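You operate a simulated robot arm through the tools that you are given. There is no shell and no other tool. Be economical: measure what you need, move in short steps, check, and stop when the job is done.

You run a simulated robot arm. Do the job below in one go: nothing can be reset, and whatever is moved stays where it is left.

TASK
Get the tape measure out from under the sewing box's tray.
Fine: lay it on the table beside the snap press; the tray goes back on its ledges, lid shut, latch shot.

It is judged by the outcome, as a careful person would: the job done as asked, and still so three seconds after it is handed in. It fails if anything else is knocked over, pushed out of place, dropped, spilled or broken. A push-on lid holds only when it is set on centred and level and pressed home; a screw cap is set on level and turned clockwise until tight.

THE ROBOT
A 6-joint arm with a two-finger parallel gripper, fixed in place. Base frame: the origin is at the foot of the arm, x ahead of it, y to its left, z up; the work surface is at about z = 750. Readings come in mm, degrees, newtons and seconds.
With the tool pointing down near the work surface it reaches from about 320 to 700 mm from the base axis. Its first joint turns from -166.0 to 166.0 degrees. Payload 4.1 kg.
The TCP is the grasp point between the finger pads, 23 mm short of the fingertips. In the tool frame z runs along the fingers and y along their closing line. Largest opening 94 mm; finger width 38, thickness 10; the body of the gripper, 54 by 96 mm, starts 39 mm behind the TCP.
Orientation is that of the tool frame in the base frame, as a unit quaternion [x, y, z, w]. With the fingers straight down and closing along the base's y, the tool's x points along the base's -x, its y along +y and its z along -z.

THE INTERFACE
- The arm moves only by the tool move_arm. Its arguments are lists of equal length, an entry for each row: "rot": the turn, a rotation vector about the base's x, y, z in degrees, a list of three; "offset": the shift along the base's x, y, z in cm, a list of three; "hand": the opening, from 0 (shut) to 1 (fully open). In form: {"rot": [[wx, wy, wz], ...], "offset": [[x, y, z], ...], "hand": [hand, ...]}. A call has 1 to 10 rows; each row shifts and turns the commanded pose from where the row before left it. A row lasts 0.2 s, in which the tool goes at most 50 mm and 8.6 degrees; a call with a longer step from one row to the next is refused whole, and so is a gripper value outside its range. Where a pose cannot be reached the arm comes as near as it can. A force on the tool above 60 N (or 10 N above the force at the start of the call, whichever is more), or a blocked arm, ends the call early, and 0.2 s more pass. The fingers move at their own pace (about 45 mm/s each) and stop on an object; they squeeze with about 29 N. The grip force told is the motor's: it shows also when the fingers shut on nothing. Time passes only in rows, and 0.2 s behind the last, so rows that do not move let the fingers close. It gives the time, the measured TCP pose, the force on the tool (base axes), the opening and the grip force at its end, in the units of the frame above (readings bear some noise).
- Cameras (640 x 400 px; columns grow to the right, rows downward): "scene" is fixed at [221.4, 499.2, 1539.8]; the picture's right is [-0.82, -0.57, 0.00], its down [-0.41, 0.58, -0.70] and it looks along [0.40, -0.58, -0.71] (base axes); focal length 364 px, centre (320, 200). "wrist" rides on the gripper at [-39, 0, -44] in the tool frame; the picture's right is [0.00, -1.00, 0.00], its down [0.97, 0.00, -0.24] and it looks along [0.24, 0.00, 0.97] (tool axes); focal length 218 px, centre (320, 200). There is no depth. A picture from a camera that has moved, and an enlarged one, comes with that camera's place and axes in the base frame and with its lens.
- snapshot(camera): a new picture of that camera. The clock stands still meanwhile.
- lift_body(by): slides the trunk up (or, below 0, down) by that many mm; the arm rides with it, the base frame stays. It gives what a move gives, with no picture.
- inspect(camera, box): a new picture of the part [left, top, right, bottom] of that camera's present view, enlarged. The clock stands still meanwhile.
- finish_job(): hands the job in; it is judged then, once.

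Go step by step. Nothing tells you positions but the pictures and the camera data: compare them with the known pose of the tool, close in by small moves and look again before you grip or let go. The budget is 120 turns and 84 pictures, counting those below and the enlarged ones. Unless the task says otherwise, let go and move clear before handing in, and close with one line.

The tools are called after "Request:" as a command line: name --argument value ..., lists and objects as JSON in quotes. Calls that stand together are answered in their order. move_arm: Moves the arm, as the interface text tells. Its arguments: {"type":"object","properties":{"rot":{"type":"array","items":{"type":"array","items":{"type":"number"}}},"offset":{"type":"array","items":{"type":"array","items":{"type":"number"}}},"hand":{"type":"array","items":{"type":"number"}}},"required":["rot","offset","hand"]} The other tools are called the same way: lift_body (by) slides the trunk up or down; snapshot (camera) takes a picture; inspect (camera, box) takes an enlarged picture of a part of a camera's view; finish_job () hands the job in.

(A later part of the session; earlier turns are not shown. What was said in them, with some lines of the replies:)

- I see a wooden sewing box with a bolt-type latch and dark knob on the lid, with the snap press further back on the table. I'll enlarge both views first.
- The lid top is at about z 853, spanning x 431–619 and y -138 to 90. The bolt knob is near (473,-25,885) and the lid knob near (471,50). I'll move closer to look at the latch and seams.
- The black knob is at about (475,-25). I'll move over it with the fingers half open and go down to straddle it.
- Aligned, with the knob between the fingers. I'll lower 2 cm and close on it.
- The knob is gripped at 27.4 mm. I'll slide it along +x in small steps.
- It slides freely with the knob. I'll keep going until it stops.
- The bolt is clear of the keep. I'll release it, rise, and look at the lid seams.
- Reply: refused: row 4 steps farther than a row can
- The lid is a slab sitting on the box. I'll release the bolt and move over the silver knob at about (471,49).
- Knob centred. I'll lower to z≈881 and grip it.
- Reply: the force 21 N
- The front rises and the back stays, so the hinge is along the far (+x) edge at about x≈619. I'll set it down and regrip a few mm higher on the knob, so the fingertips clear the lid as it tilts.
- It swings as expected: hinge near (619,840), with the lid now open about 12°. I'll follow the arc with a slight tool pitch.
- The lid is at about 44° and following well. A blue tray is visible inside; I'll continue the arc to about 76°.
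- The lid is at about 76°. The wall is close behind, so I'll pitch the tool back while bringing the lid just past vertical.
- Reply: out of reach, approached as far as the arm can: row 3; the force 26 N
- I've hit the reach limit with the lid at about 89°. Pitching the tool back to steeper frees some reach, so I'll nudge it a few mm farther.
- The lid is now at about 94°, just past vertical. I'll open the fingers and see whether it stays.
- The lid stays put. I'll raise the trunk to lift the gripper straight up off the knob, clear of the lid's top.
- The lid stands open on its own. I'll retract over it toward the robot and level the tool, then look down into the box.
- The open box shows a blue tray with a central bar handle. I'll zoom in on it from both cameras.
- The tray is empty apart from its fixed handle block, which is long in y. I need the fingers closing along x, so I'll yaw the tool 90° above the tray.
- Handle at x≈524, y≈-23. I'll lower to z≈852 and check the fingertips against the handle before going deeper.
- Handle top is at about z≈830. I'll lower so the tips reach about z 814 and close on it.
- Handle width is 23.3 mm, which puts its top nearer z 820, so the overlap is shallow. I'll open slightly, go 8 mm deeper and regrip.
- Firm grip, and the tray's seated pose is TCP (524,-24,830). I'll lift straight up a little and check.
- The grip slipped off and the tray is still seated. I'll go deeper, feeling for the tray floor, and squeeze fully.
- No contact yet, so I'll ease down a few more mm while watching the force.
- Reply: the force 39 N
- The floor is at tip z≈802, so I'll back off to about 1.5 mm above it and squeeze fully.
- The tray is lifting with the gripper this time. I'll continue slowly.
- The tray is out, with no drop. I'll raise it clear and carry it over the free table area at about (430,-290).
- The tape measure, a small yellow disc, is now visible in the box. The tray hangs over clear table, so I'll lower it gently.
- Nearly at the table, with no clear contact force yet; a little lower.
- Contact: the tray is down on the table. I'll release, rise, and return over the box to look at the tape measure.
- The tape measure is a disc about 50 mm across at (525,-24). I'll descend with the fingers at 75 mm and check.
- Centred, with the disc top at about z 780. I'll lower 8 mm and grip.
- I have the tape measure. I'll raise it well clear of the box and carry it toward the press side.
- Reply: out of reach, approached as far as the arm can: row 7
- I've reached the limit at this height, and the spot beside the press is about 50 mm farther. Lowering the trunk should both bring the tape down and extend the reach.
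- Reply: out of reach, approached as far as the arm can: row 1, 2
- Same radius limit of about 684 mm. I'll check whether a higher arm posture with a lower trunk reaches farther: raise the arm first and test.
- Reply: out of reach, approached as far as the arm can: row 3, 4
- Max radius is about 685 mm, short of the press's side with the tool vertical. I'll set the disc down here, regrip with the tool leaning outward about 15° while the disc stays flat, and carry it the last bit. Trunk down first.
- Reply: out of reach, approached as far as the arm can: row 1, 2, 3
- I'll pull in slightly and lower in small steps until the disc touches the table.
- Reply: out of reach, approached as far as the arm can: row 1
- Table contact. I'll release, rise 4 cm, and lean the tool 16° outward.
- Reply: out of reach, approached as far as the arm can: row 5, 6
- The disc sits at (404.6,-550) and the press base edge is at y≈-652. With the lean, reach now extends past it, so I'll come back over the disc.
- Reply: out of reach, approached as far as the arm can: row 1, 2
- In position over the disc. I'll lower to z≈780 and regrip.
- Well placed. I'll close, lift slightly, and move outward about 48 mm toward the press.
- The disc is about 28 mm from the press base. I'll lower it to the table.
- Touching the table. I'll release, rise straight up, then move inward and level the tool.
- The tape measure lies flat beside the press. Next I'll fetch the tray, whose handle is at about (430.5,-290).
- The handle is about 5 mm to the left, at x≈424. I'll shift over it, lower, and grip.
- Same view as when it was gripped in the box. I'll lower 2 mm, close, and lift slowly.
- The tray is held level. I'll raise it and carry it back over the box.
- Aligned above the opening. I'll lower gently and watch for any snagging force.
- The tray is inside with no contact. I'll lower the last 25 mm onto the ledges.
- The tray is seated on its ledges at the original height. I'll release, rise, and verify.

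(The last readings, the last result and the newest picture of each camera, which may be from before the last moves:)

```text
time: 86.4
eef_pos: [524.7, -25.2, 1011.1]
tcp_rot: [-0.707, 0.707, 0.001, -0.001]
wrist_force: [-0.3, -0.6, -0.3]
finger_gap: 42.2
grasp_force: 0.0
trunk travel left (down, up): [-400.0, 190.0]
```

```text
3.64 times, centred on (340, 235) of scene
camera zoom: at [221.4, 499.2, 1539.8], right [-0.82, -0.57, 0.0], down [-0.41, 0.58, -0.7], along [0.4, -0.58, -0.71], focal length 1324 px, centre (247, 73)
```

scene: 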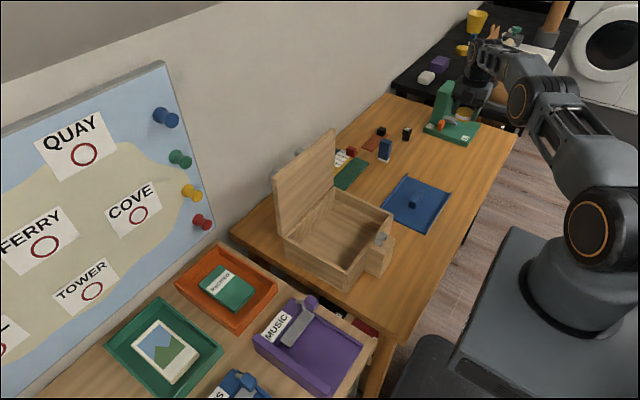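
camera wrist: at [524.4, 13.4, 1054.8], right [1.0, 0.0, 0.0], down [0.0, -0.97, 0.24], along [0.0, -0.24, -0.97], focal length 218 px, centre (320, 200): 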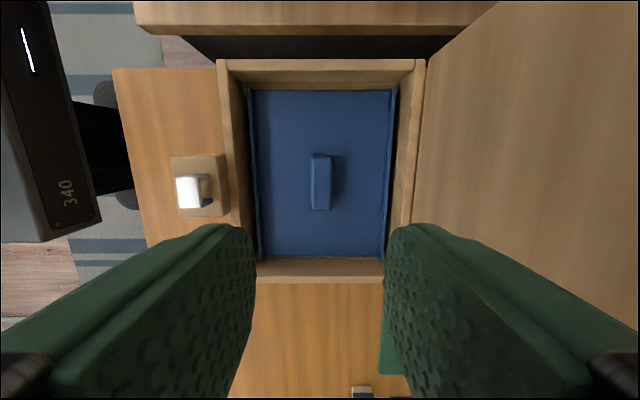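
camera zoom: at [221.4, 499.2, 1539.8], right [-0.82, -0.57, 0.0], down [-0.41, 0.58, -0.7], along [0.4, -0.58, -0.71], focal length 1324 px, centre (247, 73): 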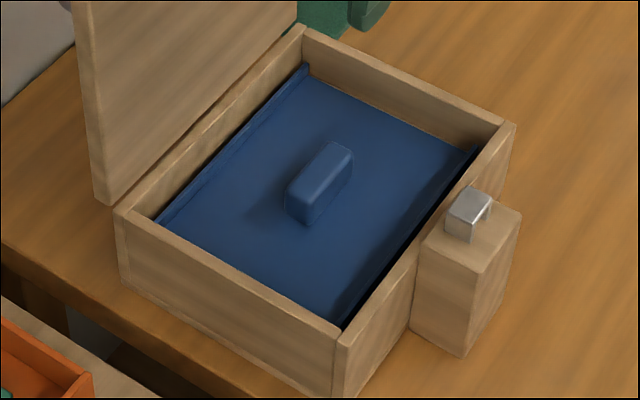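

The tray is seated exactly as before. Next is the lid: I'll raise the trunk for reach and yaw the tool back so the fingers close along y for the lid knob.

Request:
lift_body --by 190

Request:
move_arm --rot '[[0, 0, -8.5], [0, 0, -8.5], [0, 0, -8.5], [0, 0, -8.5], [0, 0, -8.5], [0, 0, -8.5], [0, 0, -8.5], [0, 0, -8.5], [0, 0, -8.5], [0, 0, -8.5]]' --offset '[[0, 0.7, -1], [0, 0.7, -1], [0, 0.7, -1], [0, 0.7, -1], [0, 0.7, -1], [0, 0.8, -1], [0, 0.8, -1], [0, 0.8, -1], [0, 0.8, 0], [0, 0.8, 0]]' --hand '[0.55, 0.55, 0.55, 0.55, 0.55, 0.55, 0.55, 0.55, 0.55, 0.55]'

Request:
move_arm --rot '[[0, 0, -5], [0, 0, 0], [0, 3.5, 0], [0, 3.5, 0], [0, 0, 0]]' --offset '[[2.5, 0, 0], [3.5, 0, 0], [3.5, 0, 0], [3, 0, 0], [0, 0, 0]]' --hand '[0.55, 0.55, 0.55, 0.55, 0.55]'

Request:
snapshot --camera "wrist"

Request:
inspect --camera "scene" --box '[200, 60, 420, 300]'

```text
time: 88.5
eef_pos: [523.9, -25.7, 1200.5]
tcp_rot: [0.707, -0.707, 0.0, 0.0]
wrist_force: [0.3, 0.3, -0.3]
finger_gap: 42.4
grasp_force: 0.0
trunk travel left (down, up): [-590.0, 0.0]
```

```text
time: 90.7
eef_pos: [525.4, 50.0, 1119.8]
tcp_rot: [-0.042, 0.999, 0.0, -0.001]
wrist_force: [-0.6, -0.6, 0.6]
finger_gap: 51.8
grasp_force: 0.1
trunk travel left (down, up): [-590.0, 0.0]
```

```text
time: 91.9
eef_pos: [650.0, 50.5, 1119.9]
tcp_rot: [0.0, 0.998, 0.0, -0.062]
wrist_force: [0.1, 0.6, 0.0]
finger_gap: 51.7
grasp_force: 0.0
trunk travel left (down, up): [-590.0, 0.0]
```

```text
16 pictures are left
camera wrist: at [694.0, 49.5, 1159.2], right [0.0, -1.0, 0.0], down [-0.93, 0.0, 0.36], along [-0.36, 0.0, -0.93], focal length 218 px, centre (320, 200)
```

wrist: 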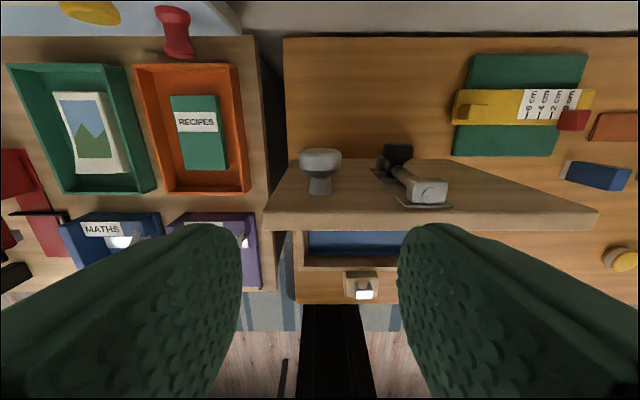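

```text
1.67 times, centred on (310, 180) of scene
camera zoom: at [221.4, 499.2, 1539.8], right [-0.82, -0.57, 0.0], down [-0.41, 0.58, -0.7], along [0.4, -0.58, -0.71], focal length 607 px, centre (337, 233)
```

zoom: 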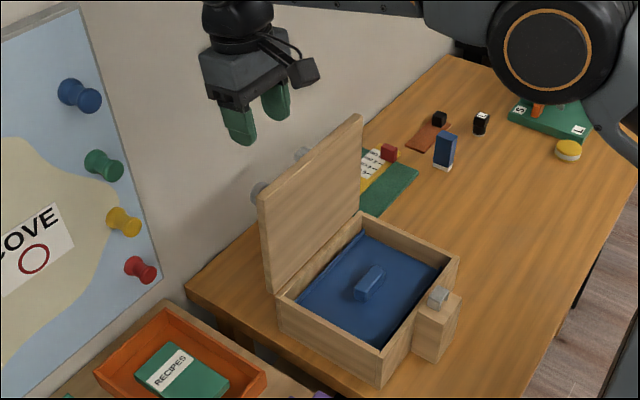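

The lid still stands at about 94°, with its knob at about (663,49,985). I'll come down over the knob as before.

Request:
move_arm --rot '[[0, 0, 0], [0, 0, 0], [0, 0, 0], [0, 0, 0], [0, 0, 0]]' --offset '[[2.4, 0, 0], [0, 0, -3], [0, 0, -3], [0, 0, -2.5], [0, 0, 0]]' --hand '[0.55, 0.55, 0.55, 0.55, 0.55]'

Request:
snapshot --camera "wrist"

```text
time: 93.1
eef_pos: [673.0, 49.5, 1035.4]
tcp_rot: [0.0, 0.998, 0.0, -0.061]
wrist_force: [0.6, 0.2, 0.0]
finger_gap: 51.6
grasp_force: 0.1
trunk travel left (down, up): [-590.0, 0.0]
```

```text
14 pictures are left
camera wrist: at [717.3, 49.5, 1073.4], right [0.0, -1.0, 0.0], down [-0.93, 0.0, 0.36], along [-0.36, 0.0, -0.93], focal length 218 px, centre (320, 200)
```

wrist: 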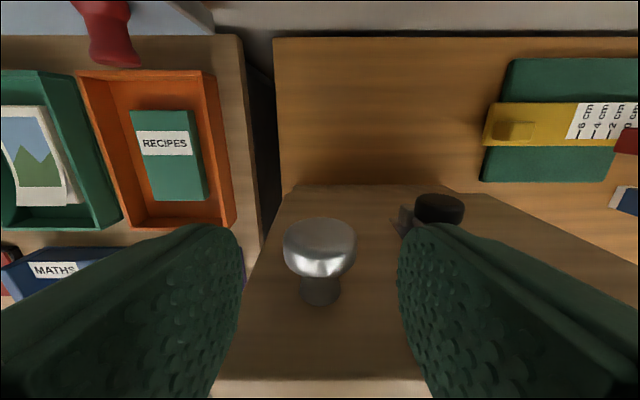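

Aligned. I'll go down the last 48 mm and grip the knob.

Request:
move_arm --rot '[[0, 0, 0], [0, 0, 0], [0, 0, 0], [0, 0, 0], [0, 0, 0], [0, 0, 0]]' --offset '[[-0.2, 0, -2.4], [0, 0, -2.4], [0, 0, 0], [0, 0, 0], [0, 0, 0], [0, 0, 0]]' --hand '[0.55, 0.55, 0.25, 0.25, 0.25, 0.25]'

```text
time: 94.5
eef_pos: [671.4, 49.5, 987.6]
tcp_rot: [0.0, 0.998, 0.0, -0.061]
wrist_force: [-0.3, 0.4, -0.3]
finger_gap: 33.5
grasp_force: 44.6
trunk travel left (down, up): [-590.0, 0.0]
```

Knob gripped. I'll swing the lid forward along the same arc.

Request:
move_arm --rot '[[0, 0, 0], [0, 0, 0], [0, 0, 0], [0, -1, 0], [0, -1, 0], [0, 0, 0]]' --offset '[[-1.98, 0, 0.56], [-2.16, 0, 0.3], [-2.2, 0, 0], [-2.16, 0, -0.3], [-2.11, 0, -0.61], [0, 0, 0]]' --hand '[0.25, 0.25, 0.25, 0.25, 0.25, 0.25]'

Request:
inspect --camera "scene" --box '[200, 60, 420, 300]'

```text
time: 95.9
eef_pos: [565.9, 49.2, 986.3]
tcp_rot: [0.0, 0.999, 0.0, -0.046]
wrist_force: [-1.5, 1.7, -3.3]
finger_gap: 33.5
grasp_force: 45.2
trunk travel left (down, up): [-590.0, 0.0]
```

```text
1.67 times, centred on (310, 180) of scene
camera zoom: at [221.4, 499.2, 1539.8], right [-0.82, -0.57, 0.0], down [-0.41, 0.58, -0.7], along [0.4, -0.58, -0.71], focal length 607 px, centre (337, 233)
```

zoom: 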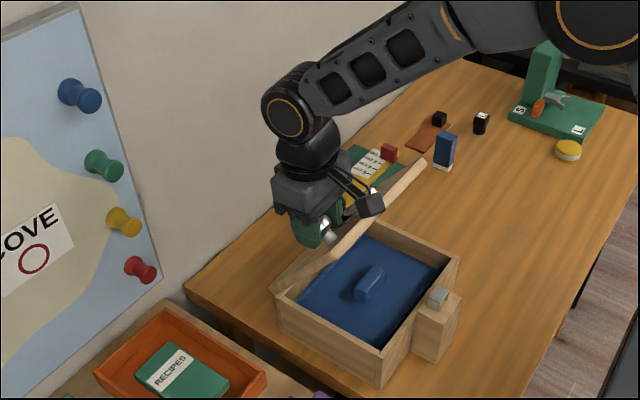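

The lid is following well. I'll continue lowering along the arc.

Request:
move_arm --rot '[[0, -1, 0], [0, -1, 0], [0, -1, 0], [0, -1, 0], [0, -1, 0], [0, 0, 0]]' --offset '[[-2.0, 0, -0.89], [-1.86, 0, -1.16], [-1.68, 0, -1.41], [-1.46, 0, -1.62], [-1.23, 0, -1.82], [0, 0, 0]]' --hand '[0.25, 0.25, 0.25, 0.25, 0.25, 0.25]'

Request:
inspect --camera "scene" --box '[270, 150, 410, 290]'

```text
time: 97.3
eef_pos: [482.1, 49.8, 917.3]
tcp_rot: [-0.002, 1.0, -0.001, 0.0]
wrist_force: [-1.3, 6.7, -0.3]
finger_gap: 34.0
grasp_force: 44.9
trunk travel left (down, up): [-590.0, 0.0]
```

```text
2.86 times, centred on (340, 220) of scene
camera zoom: at [221.4, 499.2, 1539.8], right [-0.82, -0.57, 0.0], down [-0.41, 0.58, -0.7], along [0.4, -0.58, -0.71], focal length 1040 px, centre (263, 143)
```

zoom: 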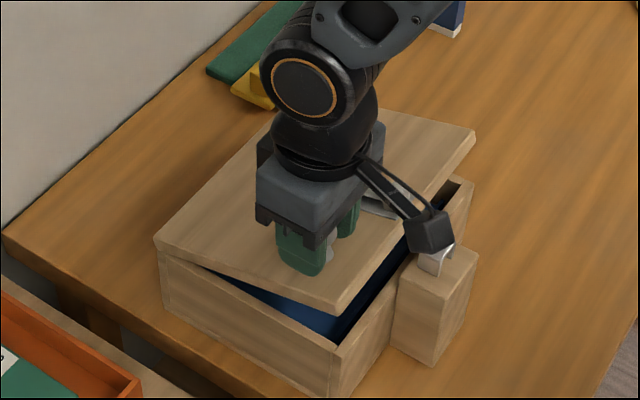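

Request:
move_arm --rot '[[0, 0, 0], [0, 0, 0], [0, 0, 0], [0, 0, 0]]' --offset '[[-0.8, 0, -1.6], [-0.4, 0, -1.0], [-0.25, 0, -0.7], [0, 0, 0]]' --hand '[0.25, 0.25, 0.25, 0.25]'

Request:
inspect --camera "scene" --box '[270, 160, 430, 300]'

```text
time: 98.3
eef_pos: [468.6, 49.5, 884.7]
tcp_rot: [0.0, 1.0, -0.001, -0.001]
wrist_force: [2.0, 4.4, -1.3]
finger_gap: 33.9
grasp_force: 45.1
trunk travel left (down, up): [-590.0, 0.0]
```

```text
2.86 times, centred on (350, 230) of scene
camera zoom: at [221.4, 499.2, 1539.8], right [-0.82, -0.57, 0.0], down [-0.41, 0.58, -0.7], along [0.4, -0.58, -0.71], focal length 1040 px, centre (234, 114)
```

zoom: 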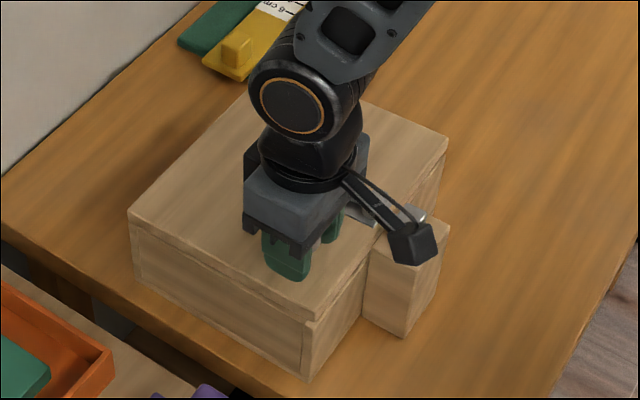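

Nearly shut; I'll press down a few mm until it seats.

Request:
move_arm --rot '[[0, 0, 0], [0, 0, 0], [0, 0, 0]]' --offset '[[-0.05, 0, -0.2], [0, 0, -0.2], [0, 0, 0]]' --hand '[0.25, 0.25, 0.25]'

```text
time: 99.1
eef_pos: [468.3, 50.3, 881.9]
tcp_rot: [0.0, 1.0, 0.001, 0.0]
wrist_force: [-0.3, 0.5, 9.0]
finger_gap: 33.5
grasp_force: 45.3
trunk travel left (down, up): [-590.0, 0.0]
```

The lid is seated. I'll release, rise, and move over the bolt knob at about (510,-25).

Request:
move_arm --rot '[[0, 0, 0], [0, 0, 0], [0, 0, 0], [0, 0, 0], [0, 0, 0], [0, 0, 0], [0, 0, 0]]' --offset '[[0, 0, 0.2], [0, 0, 0], [0, 0, 3], [0, 0, 3], [2.1, -3.8, 0], [2.1, -3.8, 0], [0, 0, 0]]' --hand '[0.6, 0.6, 0.6, 0.6, 0.6, 0.6, 0.6]'

Request:
snapshot --camera "wrist"

```text
time: 100.7
eef_pos: [510.6, -26.2, 942.8]
tcp_rot: [0.001, 1.0, 0.001, 0.0]
wrist_force: [0.1, 0.1, -0.1]
finger_gap: 56.3
grasp_force: 0.0
trunk travel left (down, up): [-590.0, 0.0]
```

```text
10 pictures are left
camera wrist: at [549.8, -27.4, 987.4], right [0.0, -1.0, 0.0], down [-0.97, 0.0, 0.24], along [-0.24, 0.0, -0.97], focal length 218 px, centre (320, 200)
```

wrist: 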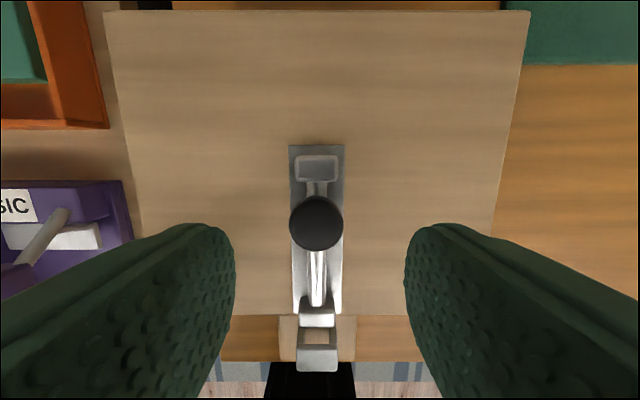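

Centred over the bolt knob. I'll lower and grip it.

Request:
move_arm --rot '[[0, 0, 0], [0, 0, 0], [0, 0, 0], [0, 0, 0], [0, 0, 0], [0, 0, 0], [0, 0, 0]]' --offset '[[0.05, 0.1, -2.5], [0, 0, -2], [0, 0, -1], [0, 0, 0], [0, 0, 0], [0, 0, 0], [0, 0, 0]]' --hand '[0.6, 0.6, 0.6, 0.2, 0.2, 0.2, 0.2]'

Request:
move_arm --rot '[[0, 0, 0], [0, 0, 0], [0, 0, 0], [0, 0, 0], [0, 0, 0], [0, 0, 0]]' --offset '[[-0.7, 0, 0], [-0.8, 0, 0], [-0.8, 0, 0], [-0.7, 0, 0], [-0.6, 0, 0], [0, 0, 0]]' --hand '[0.2, 0.2, 0.2, 0.2, 0.2, 0.2]'

Request:
inspect --camera "scene" --box '[310, 190, 410, 290]'

```text
time: 102.3
eef_pos: [510.4, -25.1, 888.1]
tcp_rot: [0.0, 1.0, 0.0, 0.0]
wrist_force: [0.3, 2.1, -0.5]
finger_gap: 27.1
grasp_force: 45.0
trunk travel left (down, up): [-590.0, 0.0]
```

```text
time: 103.7
eef_pos: [475.7, -25.3, 887.4]
tcp_rot: [0.0, 1.0, 0.001, -0.001]
wrist_force: [7.9, 6.2, -12.3]
finger_gap: 27.3
grasp_force: 45.0
trunk travel left (down, up): [-590.0, 0.0]
```

```text
4.00 times, centred on (360, 240) of scene
camera zoom: at [221.4, 499.2, 1539.8], right [-0.82, -0.57, 0.0], down [-0.41, 0.58, -0.7], along [0.4, -0.58, -0.71], focal length 1456 px, centre (160, 40)
```

zoom: 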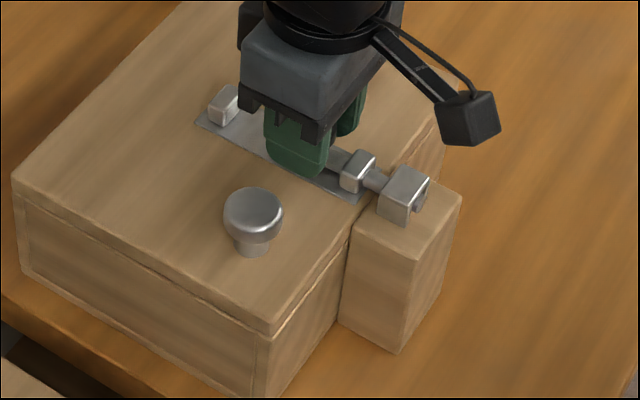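

The bolt is in the keep. One small extra push will send it fully home to its original position at x≈474.

Request:
move_arm --rot '[[0, 0, 0], [0, 0, 0]]' --offset '[[-0.2, 0, 0], [0, 0, 0]]' --hand '[0.2, 0.2]'

```text
time: 104.3
eef_pos: [475.7, -25.5, 888.0]
tcp_rot: [0.0, 1.0, 0.0, 0.0]
wrist_force: [19.0, 4.2, -13.0]
finger_gap: 27.2
grasp_force: 44.8
trunk travel left (down, up): [-590.0, 0.0]
```

It's at its end stop. I'll ease off, release, rise clear, and check everything.

Request:
move_arm --rot '[[0, 0, 0], [0, 0, 0], [0, 0, 0], [0, 0, 0], [0, 0, 0], [0, 0, 0], [0, 0, 0], [0, 0, 0]]' --offset '[[0.2, 0, 0], [0, 0, 0], [0, 0, 0], [0, 0, 3], [0, 0, 4.5], [0, 0, 4.5], [0, 0, 4.5], [0, 0, 4.5]]' --hand '[0.3, 0.6, 0.6, 0.6, 0.6, 0.6, 0.6, 0.6]'

Request:
snapshot --camera "wrist"

Request:
inspect --camera "scene" --box '[270, 160, 430, 300]'

Request:
inspect --camera "scene" --box '[290, 40, 530, 200]'

```text
time: 106.1
eef_pos: [473.0, -25.1, 1096.8]
tcp_rot: [0.0, 1.0, 0.0, 0.0]
wrist_force: [-0.2, -0.2, 0.3]
finger_gap: 56.6
grasp_force: 0.1
trunk travel left (down, up): [-590.0, 0.0]
```

```text
8 pictures are left
camera wrist: at [512.7, -25.7, 1141.2], right [0.0, -1.0, 0.0], down [-0.97, 0.0, 0.24], along [-0.24, 0.0, -0.97], focal length 218 px, centre (320, 200)
```

wrist: 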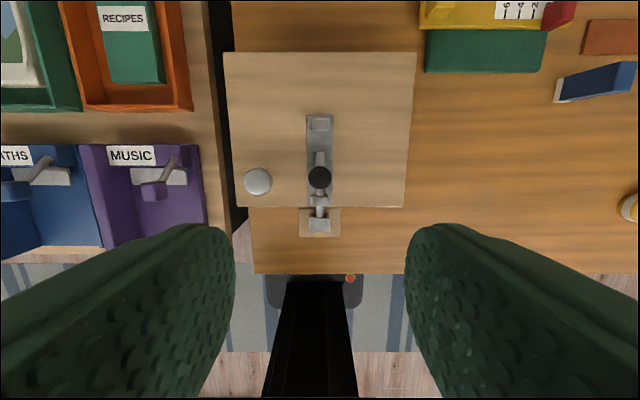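

```text
2.86 times, centred on (350, 230) of scene
camera zoom: at [221.4, 499.2, 1539.8], right [-0.82, -0.57, 0.0], down [-0.41, 0.58, -0.7], along [0.4, -0.58, -0.71], focal length 1040 px, centre (234, 114)
```

zoom: 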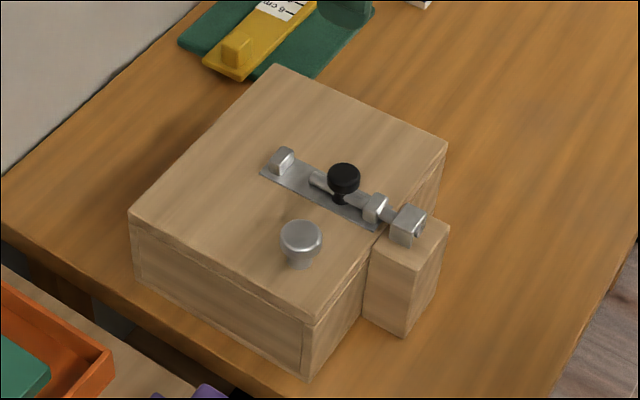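

```text
2.50 times, centred on (410, 120) of scene
camera zoom: at [221.4, 499.2, 1539.8], right [-0.82, -0.57, 0.0], down [-0.41, 0.58, -0.7], along [0.4, -0.58, -0.71], focal length 910 px, centre (95, 400)
```

zoom: 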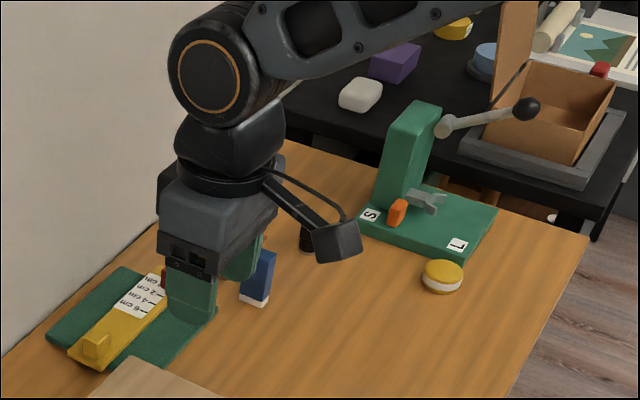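

The box matches its first picture: lid shut and bolt home. The tape measure lies flat beside the snap press, nothing else has moved, and the arm is clear, so I'm handing in.

Request:
finish_job

```text
The job is handed in.
```

The tape measure is on the table beside the snap press, about 3 cm from its base, and the tray is back on its ledges with the lid shut and the latch shot.
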